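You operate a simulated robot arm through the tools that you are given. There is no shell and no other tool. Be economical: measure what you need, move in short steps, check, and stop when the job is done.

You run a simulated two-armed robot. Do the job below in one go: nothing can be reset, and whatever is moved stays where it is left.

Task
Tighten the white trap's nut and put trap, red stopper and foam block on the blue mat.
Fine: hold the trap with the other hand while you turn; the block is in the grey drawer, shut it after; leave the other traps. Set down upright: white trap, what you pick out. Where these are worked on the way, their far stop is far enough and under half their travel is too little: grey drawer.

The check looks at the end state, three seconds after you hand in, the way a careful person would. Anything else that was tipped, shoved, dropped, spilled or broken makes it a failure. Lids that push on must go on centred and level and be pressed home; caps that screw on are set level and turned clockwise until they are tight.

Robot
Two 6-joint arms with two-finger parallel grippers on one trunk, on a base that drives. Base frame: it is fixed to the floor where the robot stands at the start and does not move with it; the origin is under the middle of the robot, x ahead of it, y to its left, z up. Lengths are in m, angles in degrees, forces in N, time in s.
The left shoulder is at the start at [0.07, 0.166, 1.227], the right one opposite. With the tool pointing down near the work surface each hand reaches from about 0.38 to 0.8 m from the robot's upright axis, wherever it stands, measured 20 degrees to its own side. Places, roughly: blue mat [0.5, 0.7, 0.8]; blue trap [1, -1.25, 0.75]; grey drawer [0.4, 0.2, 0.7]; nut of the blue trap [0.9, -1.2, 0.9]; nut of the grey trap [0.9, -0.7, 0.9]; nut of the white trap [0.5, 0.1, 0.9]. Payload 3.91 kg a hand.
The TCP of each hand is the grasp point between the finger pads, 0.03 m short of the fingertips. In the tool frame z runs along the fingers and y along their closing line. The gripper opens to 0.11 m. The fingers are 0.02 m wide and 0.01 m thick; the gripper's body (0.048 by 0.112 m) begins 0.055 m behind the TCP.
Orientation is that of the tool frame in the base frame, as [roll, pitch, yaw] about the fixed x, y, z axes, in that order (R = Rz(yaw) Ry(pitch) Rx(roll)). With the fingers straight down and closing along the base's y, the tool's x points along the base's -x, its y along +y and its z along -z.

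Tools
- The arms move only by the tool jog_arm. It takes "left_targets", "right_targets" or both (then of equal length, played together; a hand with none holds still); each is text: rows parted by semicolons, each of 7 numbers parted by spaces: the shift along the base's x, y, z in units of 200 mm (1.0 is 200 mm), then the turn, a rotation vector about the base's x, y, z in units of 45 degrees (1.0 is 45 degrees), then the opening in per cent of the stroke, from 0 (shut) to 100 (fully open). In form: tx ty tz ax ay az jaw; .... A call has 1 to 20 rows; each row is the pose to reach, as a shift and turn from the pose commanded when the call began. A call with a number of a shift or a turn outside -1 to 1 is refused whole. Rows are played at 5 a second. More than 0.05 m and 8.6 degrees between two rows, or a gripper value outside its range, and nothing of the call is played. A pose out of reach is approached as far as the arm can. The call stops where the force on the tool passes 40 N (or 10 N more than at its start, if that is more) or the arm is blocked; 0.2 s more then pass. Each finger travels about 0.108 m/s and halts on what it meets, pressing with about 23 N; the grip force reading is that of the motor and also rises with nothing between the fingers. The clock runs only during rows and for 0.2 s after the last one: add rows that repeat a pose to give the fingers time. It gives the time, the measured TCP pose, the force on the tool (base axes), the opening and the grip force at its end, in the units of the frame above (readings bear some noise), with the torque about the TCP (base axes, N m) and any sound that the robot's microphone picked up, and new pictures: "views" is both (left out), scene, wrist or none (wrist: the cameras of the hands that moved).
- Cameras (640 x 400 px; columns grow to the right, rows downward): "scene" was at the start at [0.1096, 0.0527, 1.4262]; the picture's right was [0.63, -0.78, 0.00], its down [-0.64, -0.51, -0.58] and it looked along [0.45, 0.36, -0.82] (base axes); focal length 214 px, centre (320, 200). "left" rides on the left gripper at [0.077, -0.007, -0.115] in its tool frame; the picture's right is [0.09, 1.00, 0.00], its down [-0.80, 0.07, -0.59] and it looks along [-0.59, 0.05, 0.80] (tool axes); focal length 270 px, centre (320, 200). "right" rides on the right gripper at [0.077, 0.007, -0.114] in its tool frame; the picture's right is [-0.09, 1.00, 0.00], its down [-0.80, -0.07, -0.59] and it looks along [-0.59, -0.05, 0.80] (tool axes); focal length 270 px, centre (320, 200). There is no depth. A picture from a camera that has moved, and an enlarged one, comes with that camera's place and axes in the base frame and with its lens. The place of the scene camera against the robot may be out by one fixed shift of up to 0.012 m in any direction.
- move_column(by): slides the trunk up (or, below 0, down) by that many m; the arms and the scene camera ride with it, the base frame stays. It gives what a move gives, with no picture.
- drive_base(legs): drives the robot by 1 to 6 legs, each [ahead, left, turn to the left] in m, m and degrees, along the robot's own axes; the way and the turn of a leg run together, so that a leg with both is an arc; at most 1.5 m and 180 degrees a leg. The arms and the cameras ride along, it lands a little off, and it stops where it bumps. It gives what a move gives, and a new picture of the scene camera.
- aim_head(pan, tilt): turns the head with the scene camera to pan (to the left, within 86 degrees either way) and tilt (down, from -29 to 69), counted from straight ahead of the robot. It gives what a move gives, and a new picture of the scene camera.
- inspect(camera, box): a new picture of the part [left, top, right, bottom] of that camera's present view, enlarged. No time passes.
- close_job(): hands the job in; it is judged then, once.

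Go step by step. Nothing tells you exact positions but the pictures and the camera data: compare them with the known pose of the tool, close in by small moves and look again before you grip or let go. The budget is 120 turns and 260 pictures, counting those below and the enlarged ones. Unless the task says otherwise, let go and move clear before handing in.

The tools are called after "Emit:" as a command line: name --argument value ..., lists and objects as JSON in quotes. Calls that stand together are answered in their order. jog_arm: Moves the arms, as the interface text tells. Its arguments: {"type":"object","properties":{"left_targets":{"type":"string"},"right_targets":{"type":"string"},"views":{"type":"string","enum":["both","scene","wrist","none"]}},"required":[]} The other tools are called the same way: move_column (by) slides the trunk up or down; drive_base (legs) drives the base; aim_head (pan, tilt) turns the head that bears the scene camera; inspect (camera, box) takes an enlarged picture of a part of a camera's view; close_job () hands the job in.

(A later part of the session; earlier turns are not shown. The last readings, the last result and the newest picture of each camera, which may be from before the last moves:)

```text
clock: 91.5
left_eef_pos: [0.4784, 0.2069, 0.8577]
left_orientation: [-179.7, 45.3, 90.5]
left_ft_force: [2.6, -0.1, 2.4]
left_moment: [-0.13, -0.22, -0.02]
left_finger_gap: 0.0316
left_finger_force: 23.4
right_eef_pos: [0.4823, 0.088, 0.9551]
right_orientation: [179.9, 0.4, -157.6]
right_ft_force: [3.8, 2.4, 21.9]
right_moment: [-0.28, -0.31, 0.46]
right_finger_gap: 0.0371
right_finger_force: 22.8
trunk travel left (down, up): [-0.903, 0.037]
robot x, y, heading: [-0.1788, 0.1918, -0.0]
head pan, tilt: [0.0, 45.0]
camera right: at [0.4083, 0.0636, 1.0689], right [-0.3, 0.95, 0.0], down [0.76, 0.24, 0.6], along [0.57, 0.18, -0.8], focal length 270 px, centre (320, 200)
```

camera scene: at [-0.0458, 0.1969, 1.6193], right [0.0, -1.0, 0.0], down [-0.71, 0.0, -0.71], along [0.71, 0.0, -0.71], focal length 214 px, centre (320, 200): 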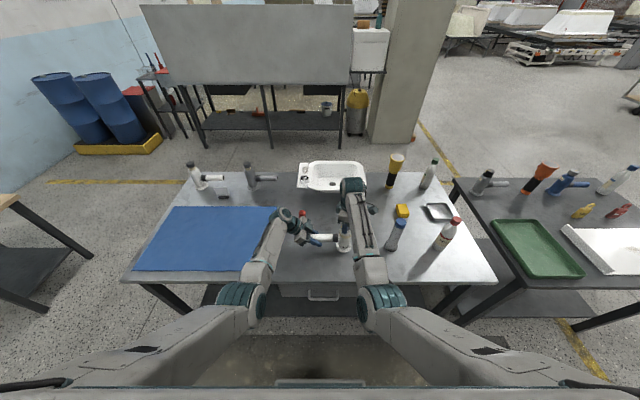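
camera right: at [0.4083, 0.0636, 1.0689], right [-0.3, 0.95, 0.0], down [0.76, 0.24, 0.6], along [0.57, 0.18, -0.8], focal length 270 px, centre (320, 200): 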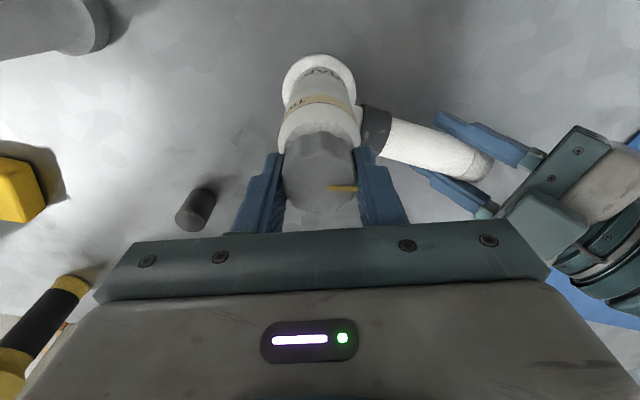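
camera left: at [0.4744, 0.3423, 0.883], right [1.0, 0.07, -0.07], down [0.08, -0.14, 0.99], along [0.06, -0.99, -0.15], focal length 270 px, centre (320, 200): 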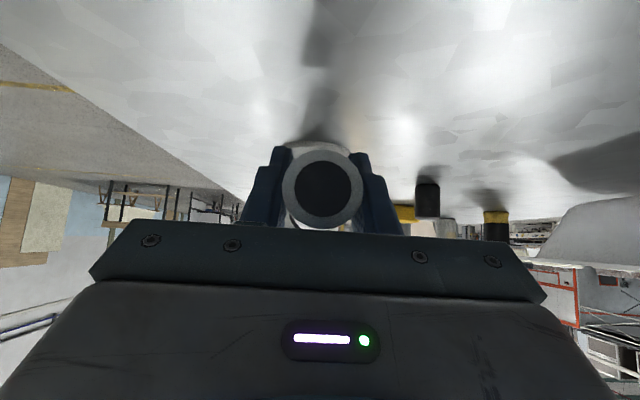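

Fingertips were pressing on the trap's shoulder. I'll lift ~4 mm, re-grip, and turn very slowly to measure the torque cleanly.

Emit:
jog_arm --right_targets "-0.005 -0.01 0 0 0 0 40; -0.005 -0.01 0.02 0 0 0.15 40; -0.005 -0.01 0.02 0 0 0.3 40; -0.005 -0.01 0.02 0 0 0.3 0; -0.005 -0.01 0.02 0 0 0.3 0; -0.005 -0.01 0.02 0 0 0.3 0" --views "none"

Emit:
jog_arm --right_targets "0 0 0 0 0 -0.02 0; 0 0 0 0 0 -0.04 0; 0 0 0 0 0 -0.06 0; 0 0 0 0 0 -0.08 0; 0 0 0 0 0 -0.1 0" --views "none"

Emit:
jog_arm --right_targets "0 0 0 0 0 -0.02 0; 0 0 0 0 0 -0.04 0; 0 0 0 0 0 -0.06 0; 0 0 0 0 0 -0.08 0; 0 0 0 0 0 -0.1 0; 0 0 0 0 0 -0.12 0; 0 0 0 0 0 -0.14 0; 0 0 0 0 0 -0.16 0; 0 0 0 0 0 -0.18 0; 0 0 0 0 0 -0.2 0" --views "wrist"

```text
clock: 92.9
left_eef_pos: [0.4806, 0.2082, 0.8571]
left_orientation: [-179.7, 45.1, 90.5]
left_ft_force: [6.7, -1.7, 7.1]
left_moment: [-0.24, 0.01, 0.63]
left_finger_gap: 0.0316
left_finger_force: 22.0
right_eef_pos: [0.4818, 0.0841, 0.9555]
right_orientation: [179.8, 0.2, -144.1]
right_ft_force: [-8.4, 1.7, -0.1]
right_moment: [-0.38, 0.69, 0.07]
right_finger_gap: 0.037
right_finger_force: 22.9
trunk travel left (down, up): [-0.903, 0.037]
robot x, y, heading: [-0.181, 0.1877, -0.0]
head pan, tilt: [0.0, 45.0]
```

```text
clock: 94.1
left_eef_pos: [0.4809, 0.2061, 0.858]
left_orientation: [-179.5, 45.3, 90.6]
left_ft_force: [6.9, -5.7, 10.2]
left_moment: [-0.25, 0.05, 0.46]
left_finger_gap: 0.0316
left_finger_force: 22.7
right_eef_pos: [0.4836, 0.0857, 0.9559]
right_orientation: [179.7, 0.3, -148.6]
right_ft_force: [-6.1, 5.9, -6.9]
right_moment: [-0.28, 0.34, 0.32]
right_finger_gap: 0.0368
right_finger_force: 23.0
trunk travel left (down, up): [-0.903, 0.037]
robot x, y, heading: [-0.1818, 0.188, 0.3]
head pan, tilt: [0.0, 45.0]
```

```text
clock: 96.3
left_eef_pos: [0.4798, 0.2071, 0.8574]
left_orientation: [-179.6, 45.2, 90.6]
left_ft_force: [9.3, -12.2, 4.6]
left_moment: [0.22, 0.1, 0.63]
left_finger_gap: 0.0316
left_finger_force: 23.4
right_eef_pos: [0.4827, 0.0847, 0.9577]
right_orientation: [179.8, 0.4, -157.5]
right_ft_force: [-7.9, 10.2, 1.4]
right_moment: [0.17, 0.35, 0.35]
right_finger_gap: 0.0368
right_finger_force: 22.6
trunk travel left (down, up): [-0.903, 0.037]
robot x, y, heading: [-0.1802, 0.1866, 0.3]
head pan, tilt: [0.0, 45.0]
camera right: at [0.4079, 0.0604, 1.0717], right [-0.3, 0.95, 0.0], down [0.76, 0.24, 0.6], along [0.57, 0.18, -0.8], focal length 270 px, centre (320, 200)
```

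right: 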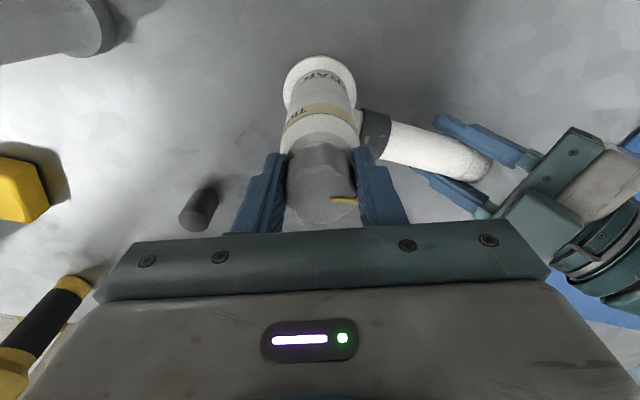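

Torque stays ~0.35 N·m without visible nut motion. A small, reversible counter-clockwise probe will tell whether the nut is free the other way.

Emit:
jog_arm --right_targets "0 0 0 0 0 0.04 0; 0 0 0 0 0 0.08 0; 0 0 0 0 0 0.12 0; 0 0 0 0 0 0.16 0; 0 0 0 0 0 0.2 0; 0 0 0 0 0 0.25 0; 0 0 0 0 0 0.3 0; 0 0 0 0 0 0.35 0" --views "none"

Emit:
inspect --camera "right" --box '[240, 80, 420, 240]'

```text
clock: 98.1
left_eef_pos: [0.4794, 0.2073, 0.857]
left_orientation: [-179.6, 45.2, 90.5]
left_ft_force: [4.2, -6.1, -0.6]
left_moment: [0.05, -0.05, 0.46]
left_finger_gap: 0.0319
left_finger_force: 22.8
right_eef_pos: [0.4823, 0.0846, 0.9574]
right_orientation: [179.8, 0.3, -141.7]
right_ft_force: [-1.5, 4.4, 8.1]
right_moment: [0.49, -0.2, 0.01]
right_finger_gap: 0.0371
right_finger_force: 22.7
trunk travel left (down, up): [-0.903, 0.037]
robot x, y, heading: [-0.1828, 0.1917, 0.3]
head pan, tilt: [0.0, 45.0]
```

```text
2.50 times, centred on (330, 160) of right
camera zoom: at [0.4174, 0.0408, 1.0716], right [-0.55, 0.84, 0.0], down [0.67, 0.44, 0.6], along [0.5, 0.33, -0.8], focal length 676 px, centre (295, 300)
```

zoom: 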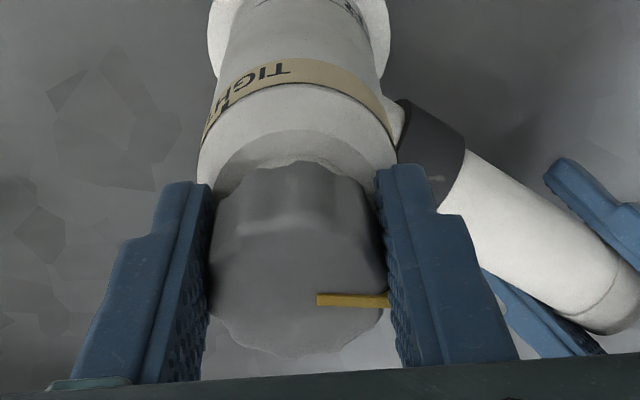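

Counter-clockwise the nut followed the hand freely (mark az 106°→122°), while clockwise it hits a hard stop. The band reads LOOSE at az ≈110° (where the pointer started) and TIGHT at ≈247°, reached going this way. So this nut tightens toward the TIGHT mark; I continue in that direction and watch.

Emit:
jog_arm --right_targets "0 0 0 0 0 0.1 0; 0 0 0 0 0 0.2 0; 0 0 0 0 0 0.3 0; 0 0 0 0 0 0.4 0; 0 0 0 0 0 0.5 0; 0 0 0 0 0 0.6 0; 0 0 0 0 0 0.7 0; 0 0 0 0 0 0.8 0; 0 0 0 0 0 0.9 0; 0 0 0 0 0 1 0" --views "none"

Emit:
inspect --camera "right" --box '[240, 80, 420, 240]'

```text
clock: 100.3
left_eef_pos: [0.4798, 0.2065, 0.8549]
left_orientation: [-179.4, 45.1, 90.6]
left_ft_force: [-0.1, 10.2, -6.4]
left_moment: [-0.23, -0.07, 0.04]
left_finger_gap: 0.0316
left_finger_force: 22.8
right_eef_pos: [0.4828, 0.0846, 0.9568]
right_orientation: [179.9, 0.3, -96.8]
right_ft_force: [-0.1, -10.1, 6.3]
right_moment: [0.15, 0.09, -0.01]
right_finger_gap: 0.0369
right_finger_force: 23.2
trunk travel left (down, up): [-0.903, 0.037]
robot x, y, heading: [-0.182, 0.1892, 0.2]
head pan, tilt: [0.0, 45.0]
```

```text
2.50 times, centred on (330, 160) of right
camera zoom: at [0.4671, 0.0075, 1.0712], right [-0.98, 0.21, 0.0], down [0.17, 0.78, 0.6], along [0.12, 0.59, -0.8], focal length 676 px, centre (295, 300)
```

zoom: 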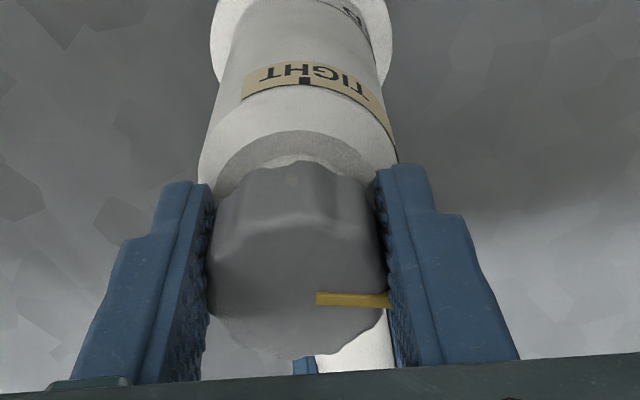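

The nut follows with no resistance and a tick at TIGHT sits at az ≈257°, another ~90°. Continuing.

Emit:
jog_arm --right_targets "0 0.01 0 0 0 0.1 0; 0 0.02 0 0 0 0.2 0; 0 0.02 0 0 0 0.3 0; 0 0.02 0 0 0 0.4 0; 0 0.02 0 0 0 0.5 0; 0 0.02 0 0 0 0.6 0; 0 0.02 0 0 0 0.7 0; 0 0.02 0 0 0 0.8 0; 0 0.02 0 0 0 0.9 0; 0 0.02 0 0 0 1 0" --views "none"

Emit:
inspect --camera "right" --box '[240, 80, 420, 240]'

```text
clock: 102.5
left_eef_pos: [0.4813, 0.2066, 0.8583]
left_orientation: [-179.5, 45.2, 90.7]
left_ft_force: [4.6, 4.6, -6.7]
left_moment: [0.35, 0.1, 0.54]
left_finger_gap: 0.0316
left_finger_force: 23.1
right_eef_pos: [0.4828, 0.0887, 0.955]
right_orientation: [179.8, 0.3, -51.7]
right_ft_force: [-4.5, -4.7, 6.8]
right_moment: [0.14, 0.33, 0.02]
right_finger_gap: 0.0369
right_finger_force: 23.0
trunk travel left (down, up): [-0.903, 0.037]
robot x, y, heading: [-0.1804, 0.1908, 0.3]
head pan, tilt: [0.0, 45.0]
```

```text
2.50 times, centred on (330, 160) of right
camera zoom: at [0.5259, 0.0231, 1.0704], right [-0.84, -0.55, 0.0], down [-0.44, 0.67, 0.6], along [-0.33, 0.5, -0.8], focal length 676 px, centre (295, 300)
```

zoom: 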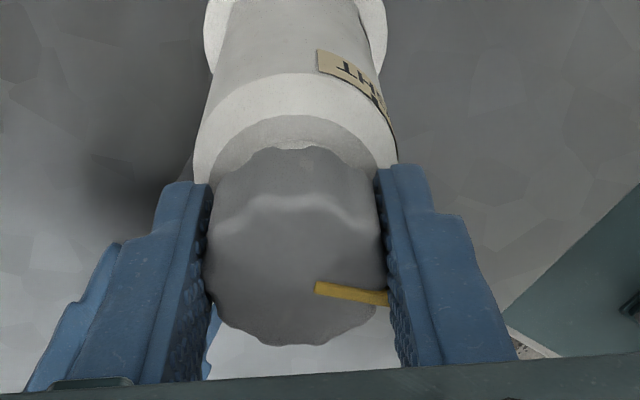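

Still turning, slight slip. Another 45°.

Emit:
jog_arm --right_targets "0 -0.01 0.01 0 0 0.1 0; 0 -0.01 0.01 0 0 0.2 0; 0 -0.01 0.01 0 0 0.3 0; 0 -0.01 0.01 0 0 0.4 0; 0 -0.01 0.01 0 0 0.5 0; 0 -0.01 0.01 0 0 0.6 0; 0 -0.01 0.01 0 0 0.7 0; 0 -0.01 0.01 0 0 0.8 0; 0 -0.01 0.01 0 0 0.9 0; 0 -0.01 0.01 0 0 1 0" --views "none"

Emit:
inspect --camera "right" --box '[240, 80, 420, 240]'

```text
clock: 104.7
left_eef_pos: [0.4796, 0.2074, 0.8566]
left_orientation: [-179.5, 45.2, 90.6]
left_ft_force: [6.2, -15.5, 11.2]
left_moment: [0.22, 0.02, 0.63]
left_finger_gap: 0.0318
left_finger_force: 22.8
right_eef_pos: [0.4827, 0.0866, 0.9582]
right_orientation: [179.7, 0.4, -6.8]
right_ft_force: [-4.8, 15.1, -11.8]
right_moment: [-0.11, 0.5, -0.04]
right_finger_gap: 0.0367
right_finger_force: 23.2
trunk travel left (down, up): [-0.903, 0.037]
robot x, y, heading: [-0.1785, 0.1902, 0.3]
head pan, tilt: [0.0, 45.0]
```

```text
2.50 times, centred on (330, 160) of right
camera zoom: at [0.5594, 0.0707, 1.0727], right [-0.2, -0.98, 0.0], down [-0.78, 0.17, 0.6], along [-0.59, 0.12, -0.8], focal length 676 px, centre (295, 300)
```

zoom: 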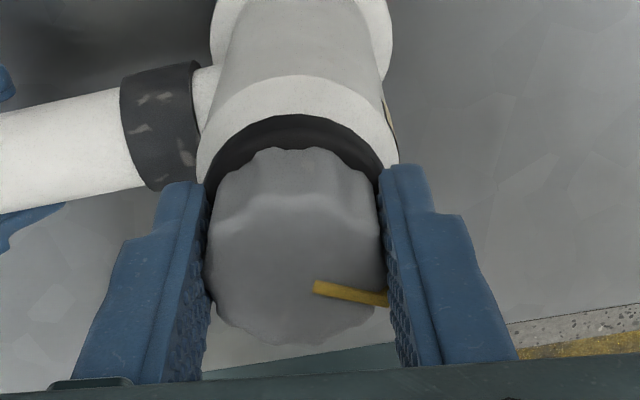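

Pointer is now about at the TIGHT tick. I'll turn a bit further to feel whether there's a stop here.

Emit:
jog_arm --right_targets "0 0.005 -0.01 0 0 0.06 0; 0 0.01 -0.01 0 0 0.12 0; 0 0.01 -0.01 0 0 0.18 0; 0 0.01 -0.01 0 0 0.24 0; 0 0.01 -0.01 0 0 0.3 0; 0 0.01 -0.01 0 0 0.36 0" --views "none"

Emit:
inspect --camera "right" --box '[240, 80, 420, 240]'

```text
clock: 106.1
left_eef_pos: [0.4802, 0.209, 0.8552]
left_orientation: [-179.4, 45.1, 90.7]
left_ft_force: [5.1, 5.3, -5.0]
left_moment: [0.28, 0.1, 0.57]
left_finger_gap: 0.0321
left_finger_force: 23.5
right_eef_pos: [0.4841, 0.0887, 0.9574]
right_orientation: [179.8, 0.3, -1.7]
right_ft_force: [-3.9, -6.8, 4.9]
right_moment: [-0.17, 0.23, 0.03]
right_finger_gap: 0.0365
right_finger_force: 23.0
right hand out of reach, approached as far as the arm can: row 3, 4, 5, 6
trunk travel left (down, up): [-0.903, 0.037]
robot x, y, heading: [-0.1793, 0.1888, 0.2]
head pan, tilt: [0.0, 45.0]
```

```text
2.50 times, centred on (330, 160) of right
camera zoom: at [0.5613, 0.0787, 1.0714], right [-0.12, -0.99, 0.01], down [-0.8, 0.1, 0.6], along [-0.59, 0.07, -0.8], focal length 676 px, centre (295, 300)
```

zoom: 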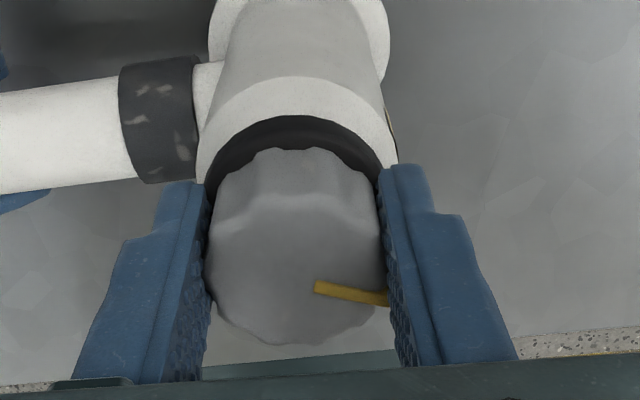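

Wrist limit reached; pointer ≈250°, tick ≈257°. I'll open, rotate back 50°, re-grip, and look from there.

Emit:
jog_arm --right_targets "0 0 0 0 0 0 40; 0 0 0 0 0 0 40; 0 -0.01 0 0 0 -0.17 40; 0 -0.015 0 0 0 -0.34 40; 0 -0.015 0 0 0 -0.51 40; 0 -0.015 0 0 0 -0.68 40; 0 -0.015 0 0 0 -0.85 40; 0 -0.015 0 0 0 -1 40; 0 -0.015 0 0 0 -1 40" --views "none"

Emit:
inspect --camera "right" --box '[240, 80, 420, 240]'

```text
clock: 108.1
left_eef_pos: [0.4805, 0.2084, 0.8559]
left_orientation: [-179.4, 45.2, 90.7]
left_ft_force: [-0.2, -0.4, -2.1]
left_moment: [0.19, 0.0, -0.03]
left_finger_gap: 0.0314
left_finger_force: 22.9
right_eef_pos: [0.4827, 0.0849, 0.9565]
right_orientation: [179.8, 0.4, -46.9]
right_ft_force: [0.6, -0.5, 0.7]
right_moment: [-0.02, -0.01, 0.0]
right_finger_gap: 0.0438
right_finger_force: 0.0
trunk travel left (down, up): [-0.903, 0.037]
robot x, y, heading: [-0.1787, 0.188, 0.2]
head pan, tilt: [0.0, 45.0]
```

```text
2.50 times, centred on (330, 160) of right
camera zoom: at [0.5316, 0.0238, 1.0705], right [-0.79, -0.62, 0.0], down [-0.49, 0.63, 0.6], along [-0.37, 0.47, -0.8], focal length 676 px, centre (295, 300)
```

zoom: 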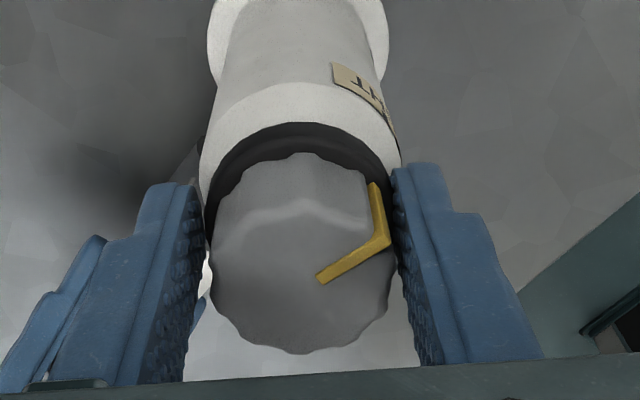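

Something dark is now visible under the nut. I'll lift the right hand to look at the nut unobstructed.

Emit:
jog_arm --right_targets "0 0 0.15 0 0 0 60; 0 0 0.35 0 0 0 60; 0 0 0.5 0 0 0 60; -0.05 -0.2 0.5 0 0 0 60; -0.05 -0.4 0.5 0 0 0 60; -0.05 -0.4 0.5 0 0 0 60" --views "none"

Emit:
inspect --camera "right" --box '[220, 0, 460, 150]'

Emit:
inspect --camera "scene" --box '[300, 200, 380, 270]'

```text
clock: 109.5
left_eef_pos: [0.4798, 0.2088, 0.8565]
left_orientation: [-179.5, 45.3, 90.6]
left_ft_force: [-0.8, -0.1, -2.3]
left_moment: [0.17, -0.03, 0.01]
left_finger_gap: 0.0315
left_finger_force: 22.6
right_eef_pos: [0.4854, 0.0073, 1.0383]
right_orientation: [179.7, 0.3, -46.9]
right_ft_force: [0.1, 0.6, 0.0]
right_moment: [-0.02, 0.01, -0.02]
right_finger_gap: 0.066
right_finger_force: 0.0
right hand out of reach, approached as far as the arm can: row 3, 4, 5, 6
trunk travel left (down, up): [-0.903, 0.037]
robot x, y, heading: [-0.1786, 0.1903, 0.3]
head pan, tilt: [0.0, 45.0]
```

```text
2.67 times, centred on (340, 75) of right
camera zoom: at [0.5337, -0.0547, 1.1516], right [-0.79, -0.62, 0.0], down [-0.49, 0.63, 0.6], along [-0.37, 0.47, -0.8], focal length 721 px, centre (267, 533)
```

zoom: 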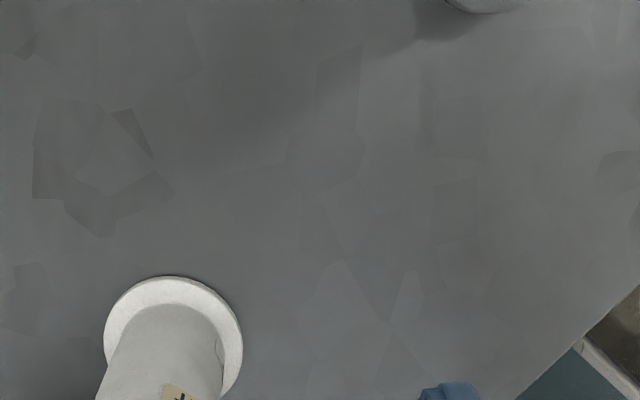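

```text
5.71 times, centred on (340, 235) of scene
camera zoom: at [-0.046, 0.1991, 1.6193], right [0.0, -1.0, 0.0], down [-0.71, 0.0, -0.71], along [0.71, 0.0, -0.71], focal length 1226 px, centre (206, 0)
```

zoom: 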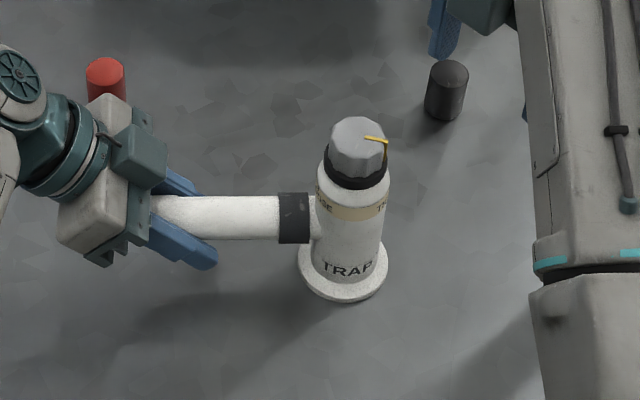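

The dark ring is either an exposed thread or a squeezed-out seal. I'll measure the nut height from this same view with a lower crop.

Emit:
inspect --camera "right" --box '[200, 80, 380, 220]'

```text
2.86 times, centred on (290, 150) of right
camera zoom: at [0.5337, -0.0547, 1.1516], right [-0.79, -0.62, 0.0], down [-0.49, 0.63, 0.6], along [-0.37, 0.47, -0.8], focal length 772 px, centre (406, 343)
```

zoom: 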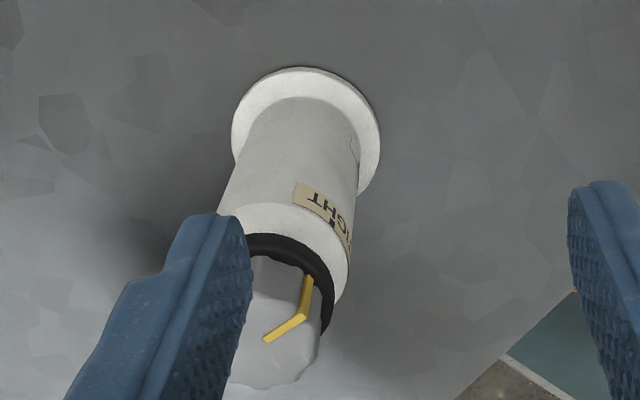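

The black bead is wider than the nut and newly bulging at its foot, consistent with a seal being squeezed as the pointer nears TIGHT. I'll re-grip and turn the last degrees until I feel the stop.

Emit:
jog_arm --right_targets "-0.01 0.2 0 0 0 0 60; -0.02 0.395 0 0 0 0 60; -0.02 0.395 -0.2 0 0 0 60; -0.02 0.395 -0.4 0 0 0 60; -0.02 0.395 -0.4 0 0 0 30; -0.02 0.395 -0.4 0 0 0 0; -0.02 0.395 -0.4 0 0 0 0; -0.02 0.395 -0.4 0 0 0 0" --views "none"

Emit:
jog_arm --right_targets "0 0 0 0 0 0.06 0; 0 0 0 0 0 0.12 0; 0 0 0 0 0 0.18 0; 0 0 0 0 0 0.24 0; 0 0 0 0 0 0.3 0; 0 0 0 0 0 0.36 0; 0 0 0 0 0 0.42 0" --views "none"

Emit:
inspect --camera "right" --box '[240, 80, 420, 240]'

```text
clock: 111.3
left_eef_pos: [0.4811, 0.2091, 0.8567]
left_orientation: [-179.5, 45.3, 90.7]
left_ft_force: [2.2, 3.4, -1.9]
left_moment: [-0.03, 0.09, 0.34]
left_finger_gap: 0.0316
left_finger_force: 23.0
right_eef_pos: [0.483, 0.0872, 0.9577]
right_orientation: [179.7, 0.5, -46.8]
right_ft_force: [-4.3, -2.4, 1.1]
right_moment: [-0.04, 0.25, 0.02]
right_finger_gap: 0.0369
right_finger_force: 23.0
trunk travel left (down, up): [-0.903, 0.037]
robot x, y, heading: [-0.1812, 0.1854, 0.2]
head pan, tilt: [0.0, 45.0]
```

```text
clock: 112.9
left_eef_pos: [0.481, 0.2067, 0.857]
left_orientation: [-179.5, 45.2, 90.5]
left_ft_force: [0.4, -0.3, -0.8]
left_moment: [0.26, -0.1, 0.33]
left_finger_gap: 0.0314
left_finger_force: 23.2
right_eef_pos: [0.4829, 0.085, 0.9573]
right_orientation: [179.8, 0.3, -27.7]
right_ft_force: [-0.1, 0.2, 0.3]
right_moment: [-0.14, 0.13, -0.31]
right_finger_gap: 0.0369
right_finger_force: 23.6
trunk travel left (down, up): [-0.903, 0.037]
robot x, y, heading: [-0.1797, 0.1874, 0.2]
head pan, tilt: [0.0, 45.0]
```

```text
2.50 times, centred on (330, 160) of right
camera zoom: at [0.5483, 0.0436, 1.0718], right [-0.54, -0.84, 0.0], down [-0.67, 0.44, 0.6], along [-0.51, 0.32, -0.8], focal length 676 px, centre (295, 300)
```

zoom: 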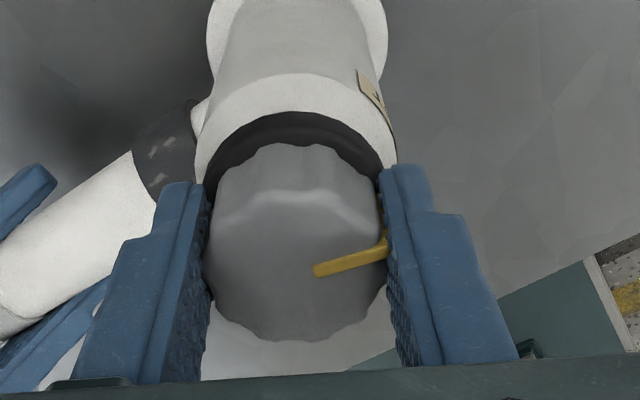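

Hard stop felt (−0.31 N·m, slip) with the pointer at the TIGHT tick: the nut is tight. Now re-grip the nut with fingers along ±y for carrying, then free the left hand.

Emit:
jog_arm --right_targets "0 0 0 0 0 0 40; 0 0 0 0 0 0.1 40; 0 0.005 0 0 0 0.25 40; 0 0.005 0 0 0 0.4 40; 0 0.005 0 0 0 0.4 0; 0 0.005 0 0 0 0.4 0; 0 0.005 0 0 0 0.4 0" --views "none"

Emit:
jog_arm --left_targets "0 0 0 0 0 0 40; 0 0 0 0 0 0 80; 0 0 0 0 0 0 100; 0 0.15 0.15 0 0 0 100; 0 0.3 0.3 0 0 0 100; 0 0.45 0.45 0 0 0 100; 0 0.6 0.6 0 0 0 100; 0 0.75 0.7 0 0 0 100" --views "both"

```text
clock: 114.5
left_eef_pos: [0.4807, 0.2068, 0.8577]
left_orientation: [-179.5, 45.2, 90.6]
left_ft_force: [0.2, 5.4, -1.7]
left_moment: [-0.16, 0.02, 0.18]
left_finger_gap: 0.0315
left_finger_force: 23.0
right_eef_pos: [0.4832, 0.0865, 0.9585]
right_orientation: [179.7, 0.5, -9.9]
right_ft_force: [-0.9, -5.6, 0.2]
right_moment: [-0.27, 0.03, -0.06]
right_finger_gap: 0.0369
right_finger_force: 22.6
trunk travel left (down, up): [-0.903, 0.037]
robot x, y, heading: [-0.1806, 0.1899, 0.2]
head pan, tilt: [0.0, 45.0]
```

```text
clock: 116.3
left_eef_pos: [0.4801, 0.3575, 0.9971]
left_orientation: [-179.5, 45.3, 90.6]
left_ft_force: [0.0, 0.1, -0.6]
left_moment: [0.02, 0.0, 0.02]
left_finger_gap: 0.1101
left_finger_force: 0.0
right_eef_pos: [0.4829, 0.0886, 0.9587]
right_orientation: [179.7, 0.4, -9.9]
right_ft_force: [-0.2, 0.7, 0.2]
right_moment: [-0.02, -0.02, 0.0]
right_finger_gap: 0.037
right_finger_force: 22.7
trunk travel left (down, up): [-0.903, 0.037]
robot x, y, heading: [-0.1804, 0.191, 0.1]
head pan, tilt: [0.0, 45.0]
camera scene: at [-0.046, 0.1989, 1.6193], right [0.0, -1.0, 0.0], down [-0.71, 0.0, -0.71], along [0.71, 0.0, -0.71], focal length 214 px, centre (320, 200)
camera left: at [0.4737, 0.4927, 1.0231], right [1.0, 0.07, -0.07], down [0.08, -0.14, 0.99], along [0.06, -0.99, -0.14], focal length 270 px, centre (320, 200)
```

scene: 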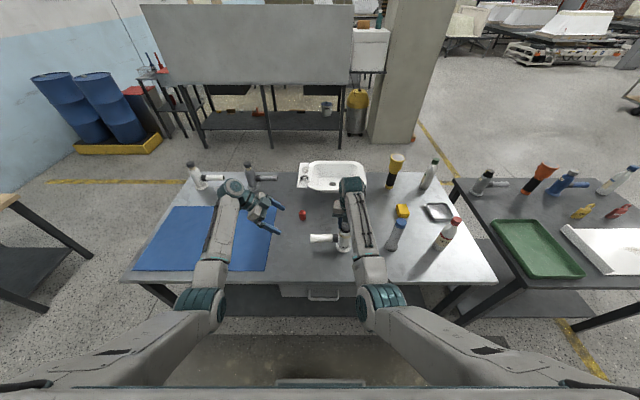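
left: 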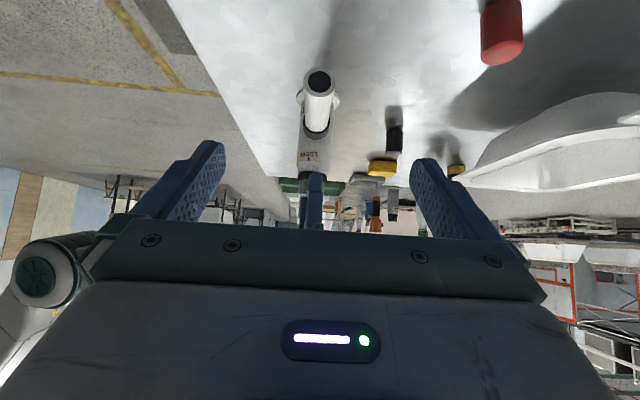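

Left is clear. Lifting the trap by the nut 6 cm and checking it hangs upright.

Emit:
jog_arm --right_targets "0 0 0.08 0 0 0 0; 0 0 0.16 0 0 0 0; 0 0 0.24 0 0 0 0; 0 0 0.3 0 0 0 0; 0 0 0.3 0 0 0 0" --left_targets "0 0.1 0 0.15 0 0 100; 0 0.2 0 0.3 0 0 100; 0 0.3 0 0.45 0 0 100; 0 0.4 0.1 0.6 0 0 100; 0 0.5 0.2 0.75 0 0 100" --views "both"

Emit:
inspect --camera "scene" --box '[290, 200, 370, 270]'

```text
clock: 117.5
left_eef_pos: [0.4799, 0.4581, 1.038]
left_orientation: [-179.8, 11.3, 90.4]
left_ft_force: [-0.3, 0.1, 0.1]
left_moment: [0.01, -0.01, 0.02]
left_finger_gap: 0.1098
left_finger_force: 0.0
right_eef_pos: [0.4835, 0.0872, 1.0172]
right_orientation: [179.8, 0.5, -9.9]
right_ft_force: [-0.5, -0.5, -2.0]
right_moment: [-0.03, 0.0, -0.02]
right_finger_gap: 0.0367
right_finger_force: 22.9
trunk travel left (down, up): [-0.903, 0.037]
robot x, y, heading: [-0.1778, 0.1885, 0.2]
head pan, tilt: [0.0, 45.0]
camera scene: at [-0.0461, 0.1969, 1.6193], right [0.0, -1.0, 0.0], down [-0.71, 0.0, -0.71], along [0.71, 0.0, -0.71], focal length 214 px, centre (320, 200)
camera right: at [0.5588, 0.0673, 1.1317], right [-0.26, -0.97, 0.0], down [-0.77, 0.21, 0.6], along [-0.58, 0.15, -0.8], focal length 270 px, centre (320, 200)
camera left: at [0.4734, 0.5548, 1.1348], right [1.0, 0.09, -0.02], down [0.08, -0.67, 0.74], along [0.06, -0.74, -0.67], focal length 270 px, centre (320, 200)
```

scene: 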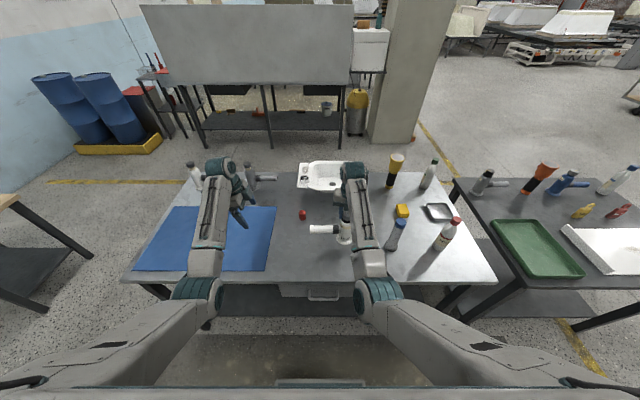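
right: 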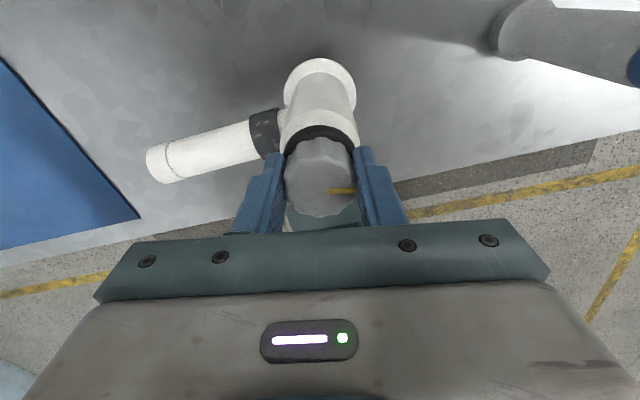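
left: 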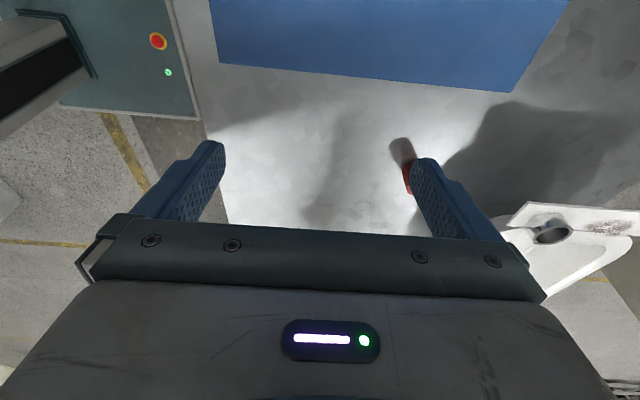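

```text
5.71 times, centred on (330, 235) of scene
camera zoom: at [-0.0461, 0.1969, 1.6193], right [0.0, -1.0, 0.0], down [-0.71, 0.0, -0.71], along [0.71, 0.0, -0.71], focal length 1226 px, centre (263, 0)
```

zoom: 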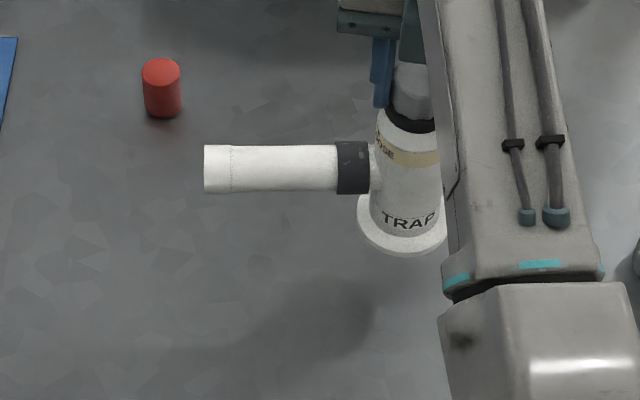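

Trap hangs upright. Driving 0.5 m left to bring it over the mat.

Emit:
drive_base --legs '[[0, 0.5, 0]]'

Emit:
inspect --camera "right" --box '[0, 0, 640, 400]'

```text
clock: 120.5
left_eef_pos: [0.4748, 0.9573, 1.038]
left_orientation: [-179.8, 11.4, 90.8]
left_ft_force: [0.4, 0.2, -0.4]
left_moment: [0.0, -0.03, -0.04]
left_finger_gap: 0.1101
left_finger_force: 0.1
right_eef_pos: [0.4799, 0.5891, 1.0178]
right_orientation: [179.8, 0.4, -9.4]
right_ft_force: [-0.4, 0.0, -2.6]
right_moment: [-0.01, -0.03, -0.01]
right_finger_gap: 0.037
right_finger_force: 23.1
trunk travel left (down, up): [-0.903, 0.037]
robot x, y, heading: [-0.1859, 0.6869, 0.8]
head pan, tilt: [0.0, 45.0]
camera scene: at [-0.0496, 0.6946, 1.6193], right [0.01, -1.0, 0.0], down [-0.71, -0.01, -0.71], along [0.71, 0.01, -0.71], focal length 214 px, centre (320, 200)
```

scene: 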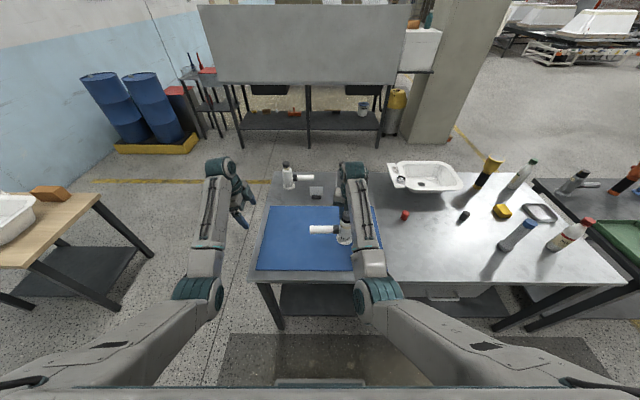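

```text
1.00 times, centred on (320, 200) of right
camera zoom: at [0.5559, 0.5691, 1.1312], right [-0.25, -0.97, 0.0], down [-0.77, 0.2, 0.6], along [-0.58, 0.15, -0.8], focal length 270 px, centre (320, 200)
```

zoom: 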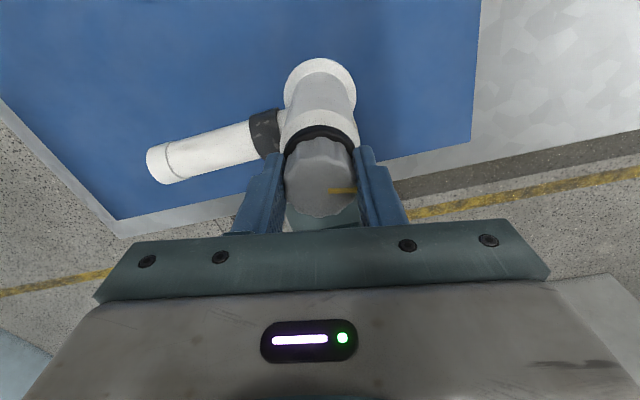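

The trap hangs over the mat, well inside it. Lowering it gently.

Emit:
jog_arm --right_targets "0 0 -0.1 0 0 0 0; 0 0 -0.2 0 0 0 0; 0 0 -0.26 0 0 0 0; 0 0 -0.275 0 0 0 0; 0 0 -0.285 0 0 0 0; 0 0 -0.285 0 0 0 0" --views "none"

Emit:
jog_arm --right_targets "0 0 -0.005 0 0 0 0; 0 0 -0.01 0 0 0 0; 0 0 -0.01 0 0 0 0" --views "none"

```text
clock: 121.9
left_eef_pos: [0.474, 0.9608, 1.0382]
left_orientation: [-179.9, 11.5, 90.8]
left_ft_force: [-0.8, 0.0, -0.8]
left_moment: [-0.03, -0.04, -0.01]
left_finger_gap: 0.1101
left_finger_force: 0.0
right_eef_pos: [0.4794, 0.5905, 0.962]
right_orientation: [179.8, 0.4, -9.6]
right_ft_force: [1.1, -0.2, 7.4]
right_moment: [0.26, -0.12, 0.0]
right_finger_gap: 0.037
right_finger_force: 23.3
trunk travel left (down, up): [-0.903, 0.037]
robot x, y, heading: [-0.1837, 0.6885, 0.3]
head pan, tilt: [0.0, 45.0]
```

```text
clock: 122.7
left_eef_pos: [0.4731, 0.959, 1.039]
left_orientation: [-180.0, 11.5, 90.8]
left_ft_force: [0.4, -0.3, 0.2]
left_moment: [0.0, 0.01, 0.05]
left_finger_gap: 0.1103
left_finger_force: 0.0
right_eef_pos: [0.4785, 0.5899, 0.9598]
right_orientation: [179.8, 0.1, -9.7]
right_ft_force: [4.0, 0.2, 18.8]
right_moment: [0.14, -0.06, -0.07]
right_finger_gap: 0.0369
right_finger_force: 22.7
trunk travel left (down, up): [-0.903, 0.037]
robot x, y, heading: [-0.1836, 0.6885, 0.6]
head pan, tilt: [0.0, 45.0]
```

Contact is firm, so the trap stands. Ease up 2 mm, open, and lift clear.

Emit:
jog_arm --right_targets "0 0 0.01 0 0 0 0; 0 0 0.01 0 0 0 40; 0 0 0.01 0 0 0 60; 0 0 0.01 0 0 0 60; 0 0 0.15 0 0 0 60; 0 0 0.35 0 0 0 60; 0 0 0.5 0 0 0 60; 0 0 0.5 0 0 0 60" --views "both"

Emit:
inspect --camera "scene" --box '[280, 180, 440, 280]'

```text
clock: 124.5
left_eef_pos: [0.4748, 0.9598, 1.0372]
left_orientation: [-179.8, 11.4, 90.8]
left_ft_force: [-0.5, 0.3, 0.0]
left_moment: [-0.01, 0.01, 0.01]
left_finger_gap: 0.1099
left_finger_force: 0.0
right_eef_pos: [0.4834, 0.5912, 1.0551]
right_orientation: [179.8, 0.4, -9.5]
right_ft_force: [-0.2, -0.1, 0.6]
right_moment: [-0.01, 0.04, 0.01]
right_finger_gap: 0.0659
right_finger_force: 0.1
trunk travel left (down, up): [-0.903, 0.037]
robot x, y, heading: [-0.1861, 0.6877, 0.3]
head pan, tilt: [0.0, 45.0]
camera scene: at [-0.0498, 0.6961, 1.6193], right [0.01, -1.0, 0.0], down [-0.71, -0.01, -0.71], along [0.71, 0.01, -0.71], focal length 214 px, centre (320, 200)
camera right: at [0.5583, 0.5713, 1.17], right [-0.25, -0.97, 0.0], down [-0.77, 0.2, 0.6], along [-0.58, 0.15, -0.8], focal length 270 px, centre (320, 200)
```

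scene: 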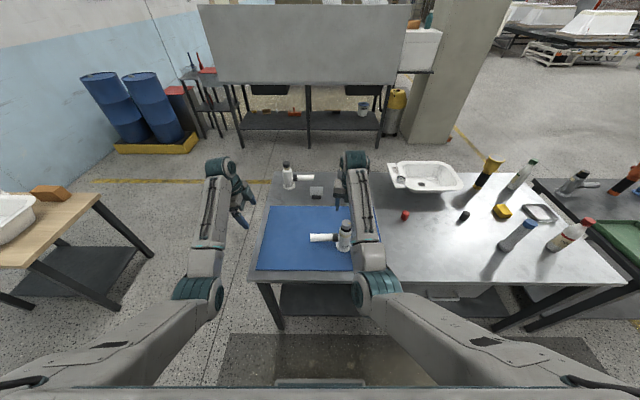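
right: 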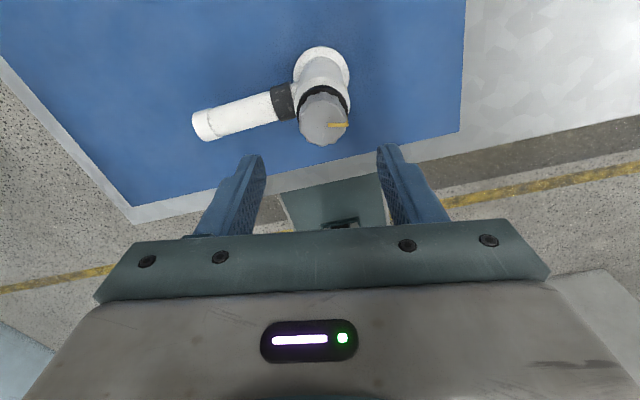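

```text
4.00 times, centred on (360, 230) of scene
camera zoom: at [-0.0498, 0.6961, 1.6193], right [0.01, -1.0, 0.0], down [-0.71, -0.01, -0.71], along [0.71, 0.01, -0.71], focal length 858 px, centre (160, 80)
```

zoom: 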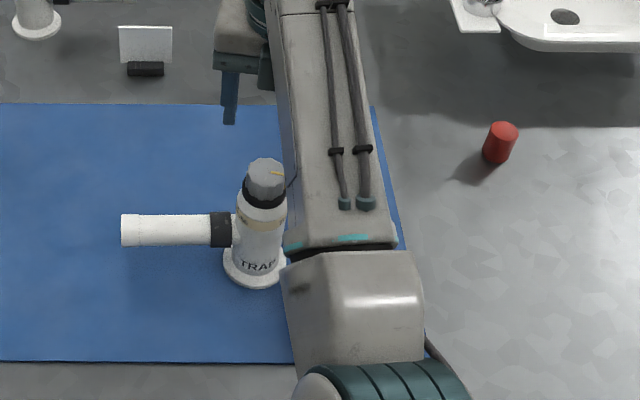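

Trap stands upright on the mat. The red stopper is at ≈(0.66, 0.28). Next I'll back off, sidestep in front of the drawer, and straighten both hands on the way.

Emit:
drive_base --legs '[[-0.3, 0, 0], [0, -0.4, 0]]'

Emit:
jog_arm --right_targets "0 0 0 0 0 -0.18 60; 0 0 0 0 0 -0.36 60; 0 0 0 0 0 -0.54 60; 0 0 0 0 0 -0.72 60; 0 0 0 0 0 -0.9 60; 0 0 0 0 0 -1 60" --left_targets "0 0 0 0.12 0 0.18 100; 0 0 0 0.25 0 0.36 100; 0 0 0 0.25 0 0.54 100; 0 0 0 0.25 0 0.72 100; 0 0 0 0.25 0 0.9 100; 0 0 0 0.25 0 1 100" --views "none"

Emit:
inspect --camera "scene" --box '[220, 200, 420, 325]'

```text
clock: 128.7
left_eef_pos: [0.1839, 0.5461, 1.0374]
left_orientation: [-179.8, 11.5, 90.9]
left_ft_force: [-0.5, 0.2, -0.1]
left_moment: [0.01, 0.0, -0.01]
left_finger_gap: 0.1101
left_finger_force: 0.0
right_eef_pos: [0.1913, 0.1772, 1.0562]
right_orientation: [179.6, 0.3, -9.4]
right_ft_force: [-0.1, 0.6, 0.6]
right_moment: [-0.05, 0.01, 0.0]
right_finger_gap: 0.0662
right_finger_force: 0.0
trunk travel left (down, up): [-0.903, 0.037]
robot x, y, heading: [-0.4734, 0.27, 0.7]
head pan, tilt: [0.0, 45.0]
camera scene: at [-0.3406, 0.282, 1.6193], right [0.01, -1.0, 0.0], down [-0.71, -0.01, -0.71], along [0.71, 0.01, -0.71], focal length 214 px, centre (320, 200)
```

scene: 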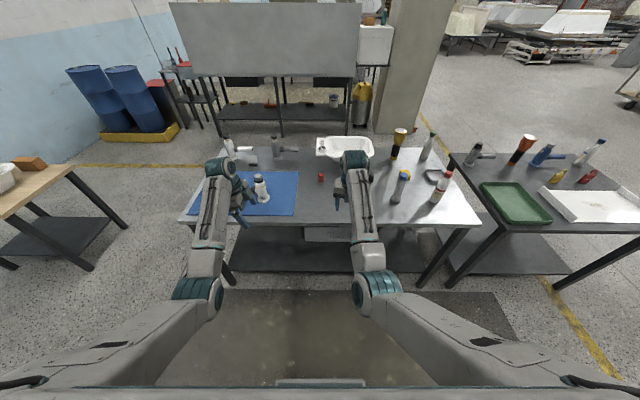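

```text
refused: row 1 steps farther than a row can; nothing moved
```

```text
3.20 times, centred on (320, 262) of scene
camera zoom: at [-0.3406, 0.282, 1.6193], right [0.01, -1.0, 0.0], down [-0.71, -0.01, -0.71], along [0.71, 0.01, -0.71], focal length 686 px, centre (320, 0)
```

zoom: 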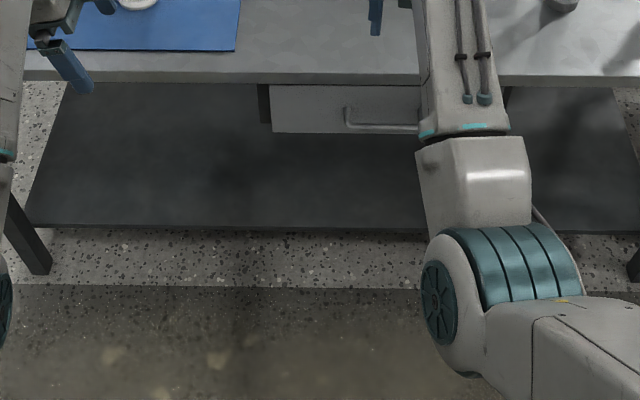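

Handle centre ≈(0.31, 0.19, 0.675), drawer front z 0.61–0.75, y 0–0.38. I'll lower the trunk 0.2 m and turn the right wrist toward yaw −90°.

Emit:
jog_arm --right_targets "-0.1 0 0 0 0 -0.18 100; -0.2 0 0 0 0 -0.36 100; -0.2 0 0 0 0 -0.54 100; -0.2 0 0 0 0 -0.72 100; -0.2 0 0 0 0 -0.9 100; -0.2 0 0 0 0 -1 100" --left_targets "0 0 0 0 0 0.18 100; 0 0 0 0 0 0.36 100; 0 0 0 0 0 0.54 100; 0 0 0 0 0 0.72 100; 0 0 0 0 0 0.9 100; 0 0 0 0 0 1 100" --views "none"

Emit:
move_column --by -0.2

Emit:
jog_arm --right_targets "0 0 0 0 0 -0.18 100; 0 0 0 0 0 -0.36 100; 0 0 0 0 0 -0.54 100; 0 0 0 0 0 -0.72 100; 0 0 0 0 0 -0.8 100; 0 0 0 0 0 -0.8 100" --views "scene"

```text
clock: 130.1
left_eef_pos: [0.1836, 0.5448, 1.0382]
left_orientation: [-179.9, 11.4, 136.0]
left_ft_force: [0.5, 0.4, 0.5]
left_moment: [0.03, 0.02, -0.03]
left_finger_gap: 0.1101
left_finger_force: 0.2
right_eef_pos: [0.1638, 0.1806, 1.0374]
right_orientation: [180.0, 0.2, -54.5]
right_ft_force: [0.0, -1.0, 1.0]
right_moment: [0.01, 0.0, 0.04]
right_finger_gap: 0.11
right_finger_force: 0.0
right hand out of reach, approached as far as the arm can: row 1, 2, 3, 4, 5, 6
trunk travel left (down, up): [-0.903, 0.037]
robot x, y, heading: [-0.4747, 0.267, 0.8]
head pan, tilt: [0.0, 45.0]
```

```text
clock: 132.2
left_eef_pos: [0.1835, 0.5446, 0.8381]
left_orientation: [-179.8, 11.5, 135.8]
left_ft_force: [0.1, -0.5, -0.5]
left_moment: [0.01, 0.0, -0.01]
left_finger_gap: 0.1099
left_finger_force: 0.1
right_eef_pos: [0.1646, 0.1817, 0.8384]
right_orientation: [180.0, 0.0, -54.3]
right_ft_force: [0.2, 0.0, -0.2]
right_moment: [-0.03, -0.03, -0.02]
right_finger_gap: 0.1098
right_finger_force: 0.2
trunk travel left (down, up): [-0.703, 0.237]
robot x, y, heading: [-0.4752, 0.2739, 0.7]
head pan, tilt: [0.0, 45.0]
```

```text
clock: 133.6
left_eef_pos: [0.1822, 0.5459, 0.8379]
left_orientation: [-179.8, 11.4, 135.8]
left_ft_force: [0.4, -1.3, 0.5]
left_moment: [0.0, -0.01, 0.02]
left_finger_gap: 0.1103
left_finger_force: 0.0
right_eef_pos: [0.1636, 0.1819, 0.8385]
right_orientation: [179.9, 0.1, -90.4]
right_ft_force: [-0.3, -0.1, 0.5]
right_moment: [-0.02, -0.01, -0.02]
right_finger_gap: 0.1101
right_finger_force: 0.0
trunk travel left (down, up): [-0.703, 0.237]
robot x, y, heading: [-0.4751, 0.2726, 0.8]
head pan, tilt: [0.0, 45.0]
camera scene: at [-0.3406, 0.28, 1.4193], right [0.01, -1.0, 0.0], down [-0.71, -0.01, -0.71], along [0.71, 0.01, -0.71], focal length 214 px, centre (320, 200)
```

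scene: 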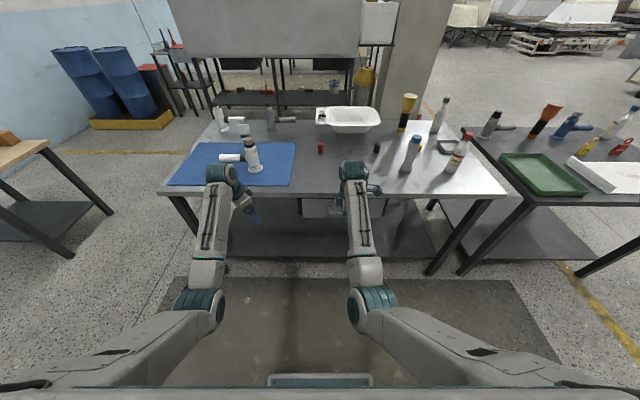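

Now pitch the right hand forward (fingers toward the drawer, closing vertically) while lowering in front of the handle.

Emit:
jog_arm --right_targets "0 0 -0.1 0 -0.17 0 100; 0 0 -0.2 0 -0.34 0 100; 0 0 -0.3 0 -0.51 0 100; 0 0 -0.4 0 -0.68 0 100; 0 0 -0.5 0 -0.85 0 100; 0 0 -0.6 0 -1 0 100; 0 0 -0.6 0 -1 0 100" --views "none"

Emit:
jog_arm --right_targets "0 0 -0.1 0 -0.17 0 100; 0 0 -0.2 0 -0.34 0 100; 0 0 -0.2 0 -0.45 0 100; 0 0 -0.2 0 -0.45 0 100" --views "both"

```text
clock: 134.6
left_eef_pos: [0.1825, 0.5428, 0.8383]
left_orientation: [-179.8, 11.4, 136.0]
left_ft_force: [0.1, 0.0, 0.3]
left_moment: [-0.01, 0.01, 0.01]
left_finger_gap: 0.11
left_finger_force: 0.0
right_eef_pos: [0.2385, 0.1472, 0.8769]
right_orientation: [-143.7, -2.3, -91.8]
right_ft_force: [-0.1, -0.6, 0.0]
right_moment: [-0.03, -0.01, -0.01]
right_finger_gap: 0.1101
right_finger_force: 0.1
trunk travel left (down, up): [-0.703, 0.237]
robot x, y, heading: [-0.4724, 0.2732, 0.7]
head pan, tilt: [0.0, 45.0]
stopped in row 4 (right hand): the arm was blocked; the commanded pose is now the measured one
```

```text
clock: 135.8
left_eef_pos: [0.1842, 0.5438, 0.8382]
left_orientation: [-179.9, 11.6, 136.0]
left_ft_force: [0.1, 0.6, 0.2]
left_moment: [-0.02, -0.04, 0.0]
left_finger_gap: 0.1097
left_finger_force: 0.0
right_eef_pos: [0.2832, 0.128, 0.9154]
right_orientation: [-116.1, -3.1, -93.5]
right_ft_force: [0.4, 0.3, 0.6]
right_moment: [0.0, 0.02, 0.0]
right_finger_gap: 0.1101
right_finger_force: 0.1
trunk travel left (down, up): [-0.703, 0.237]
robot x, y, heading: [-0.4754, 0.2694, 0.7]
head pan, tilt: [0.0, 45.0]
stopped in row 4 (right hand): the arm was blocked; the commanded pose is now the measured one
camera scene: at [-0.3405, 0.28, 1.4193], right [0.01, -1.0, 0.0], down [-0.71, -0.01, -0.71], along [0.71, 0.01, -0.71], focal length 214 px, centre (320, 200)
camera right: at [0.1723, 0.0592, 0.964], right [-0.44, 0.07, -0.9], down [-0.45, 0.85, 0.28], along [0.78, 0.53, -0.34], focal length 270 px, centre (320, 200)
```

scene: 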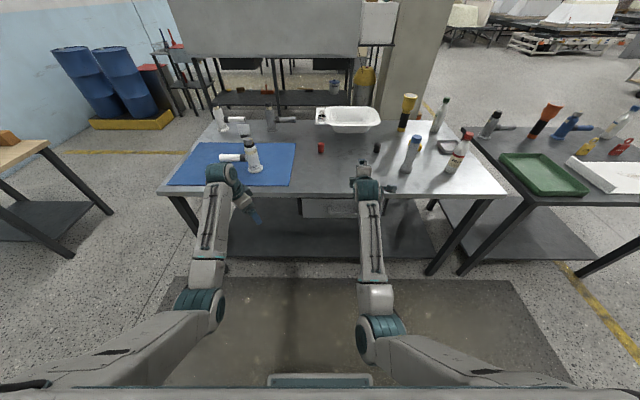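
right: 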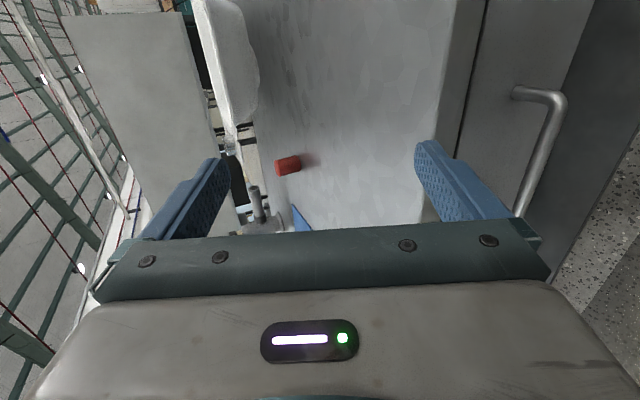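

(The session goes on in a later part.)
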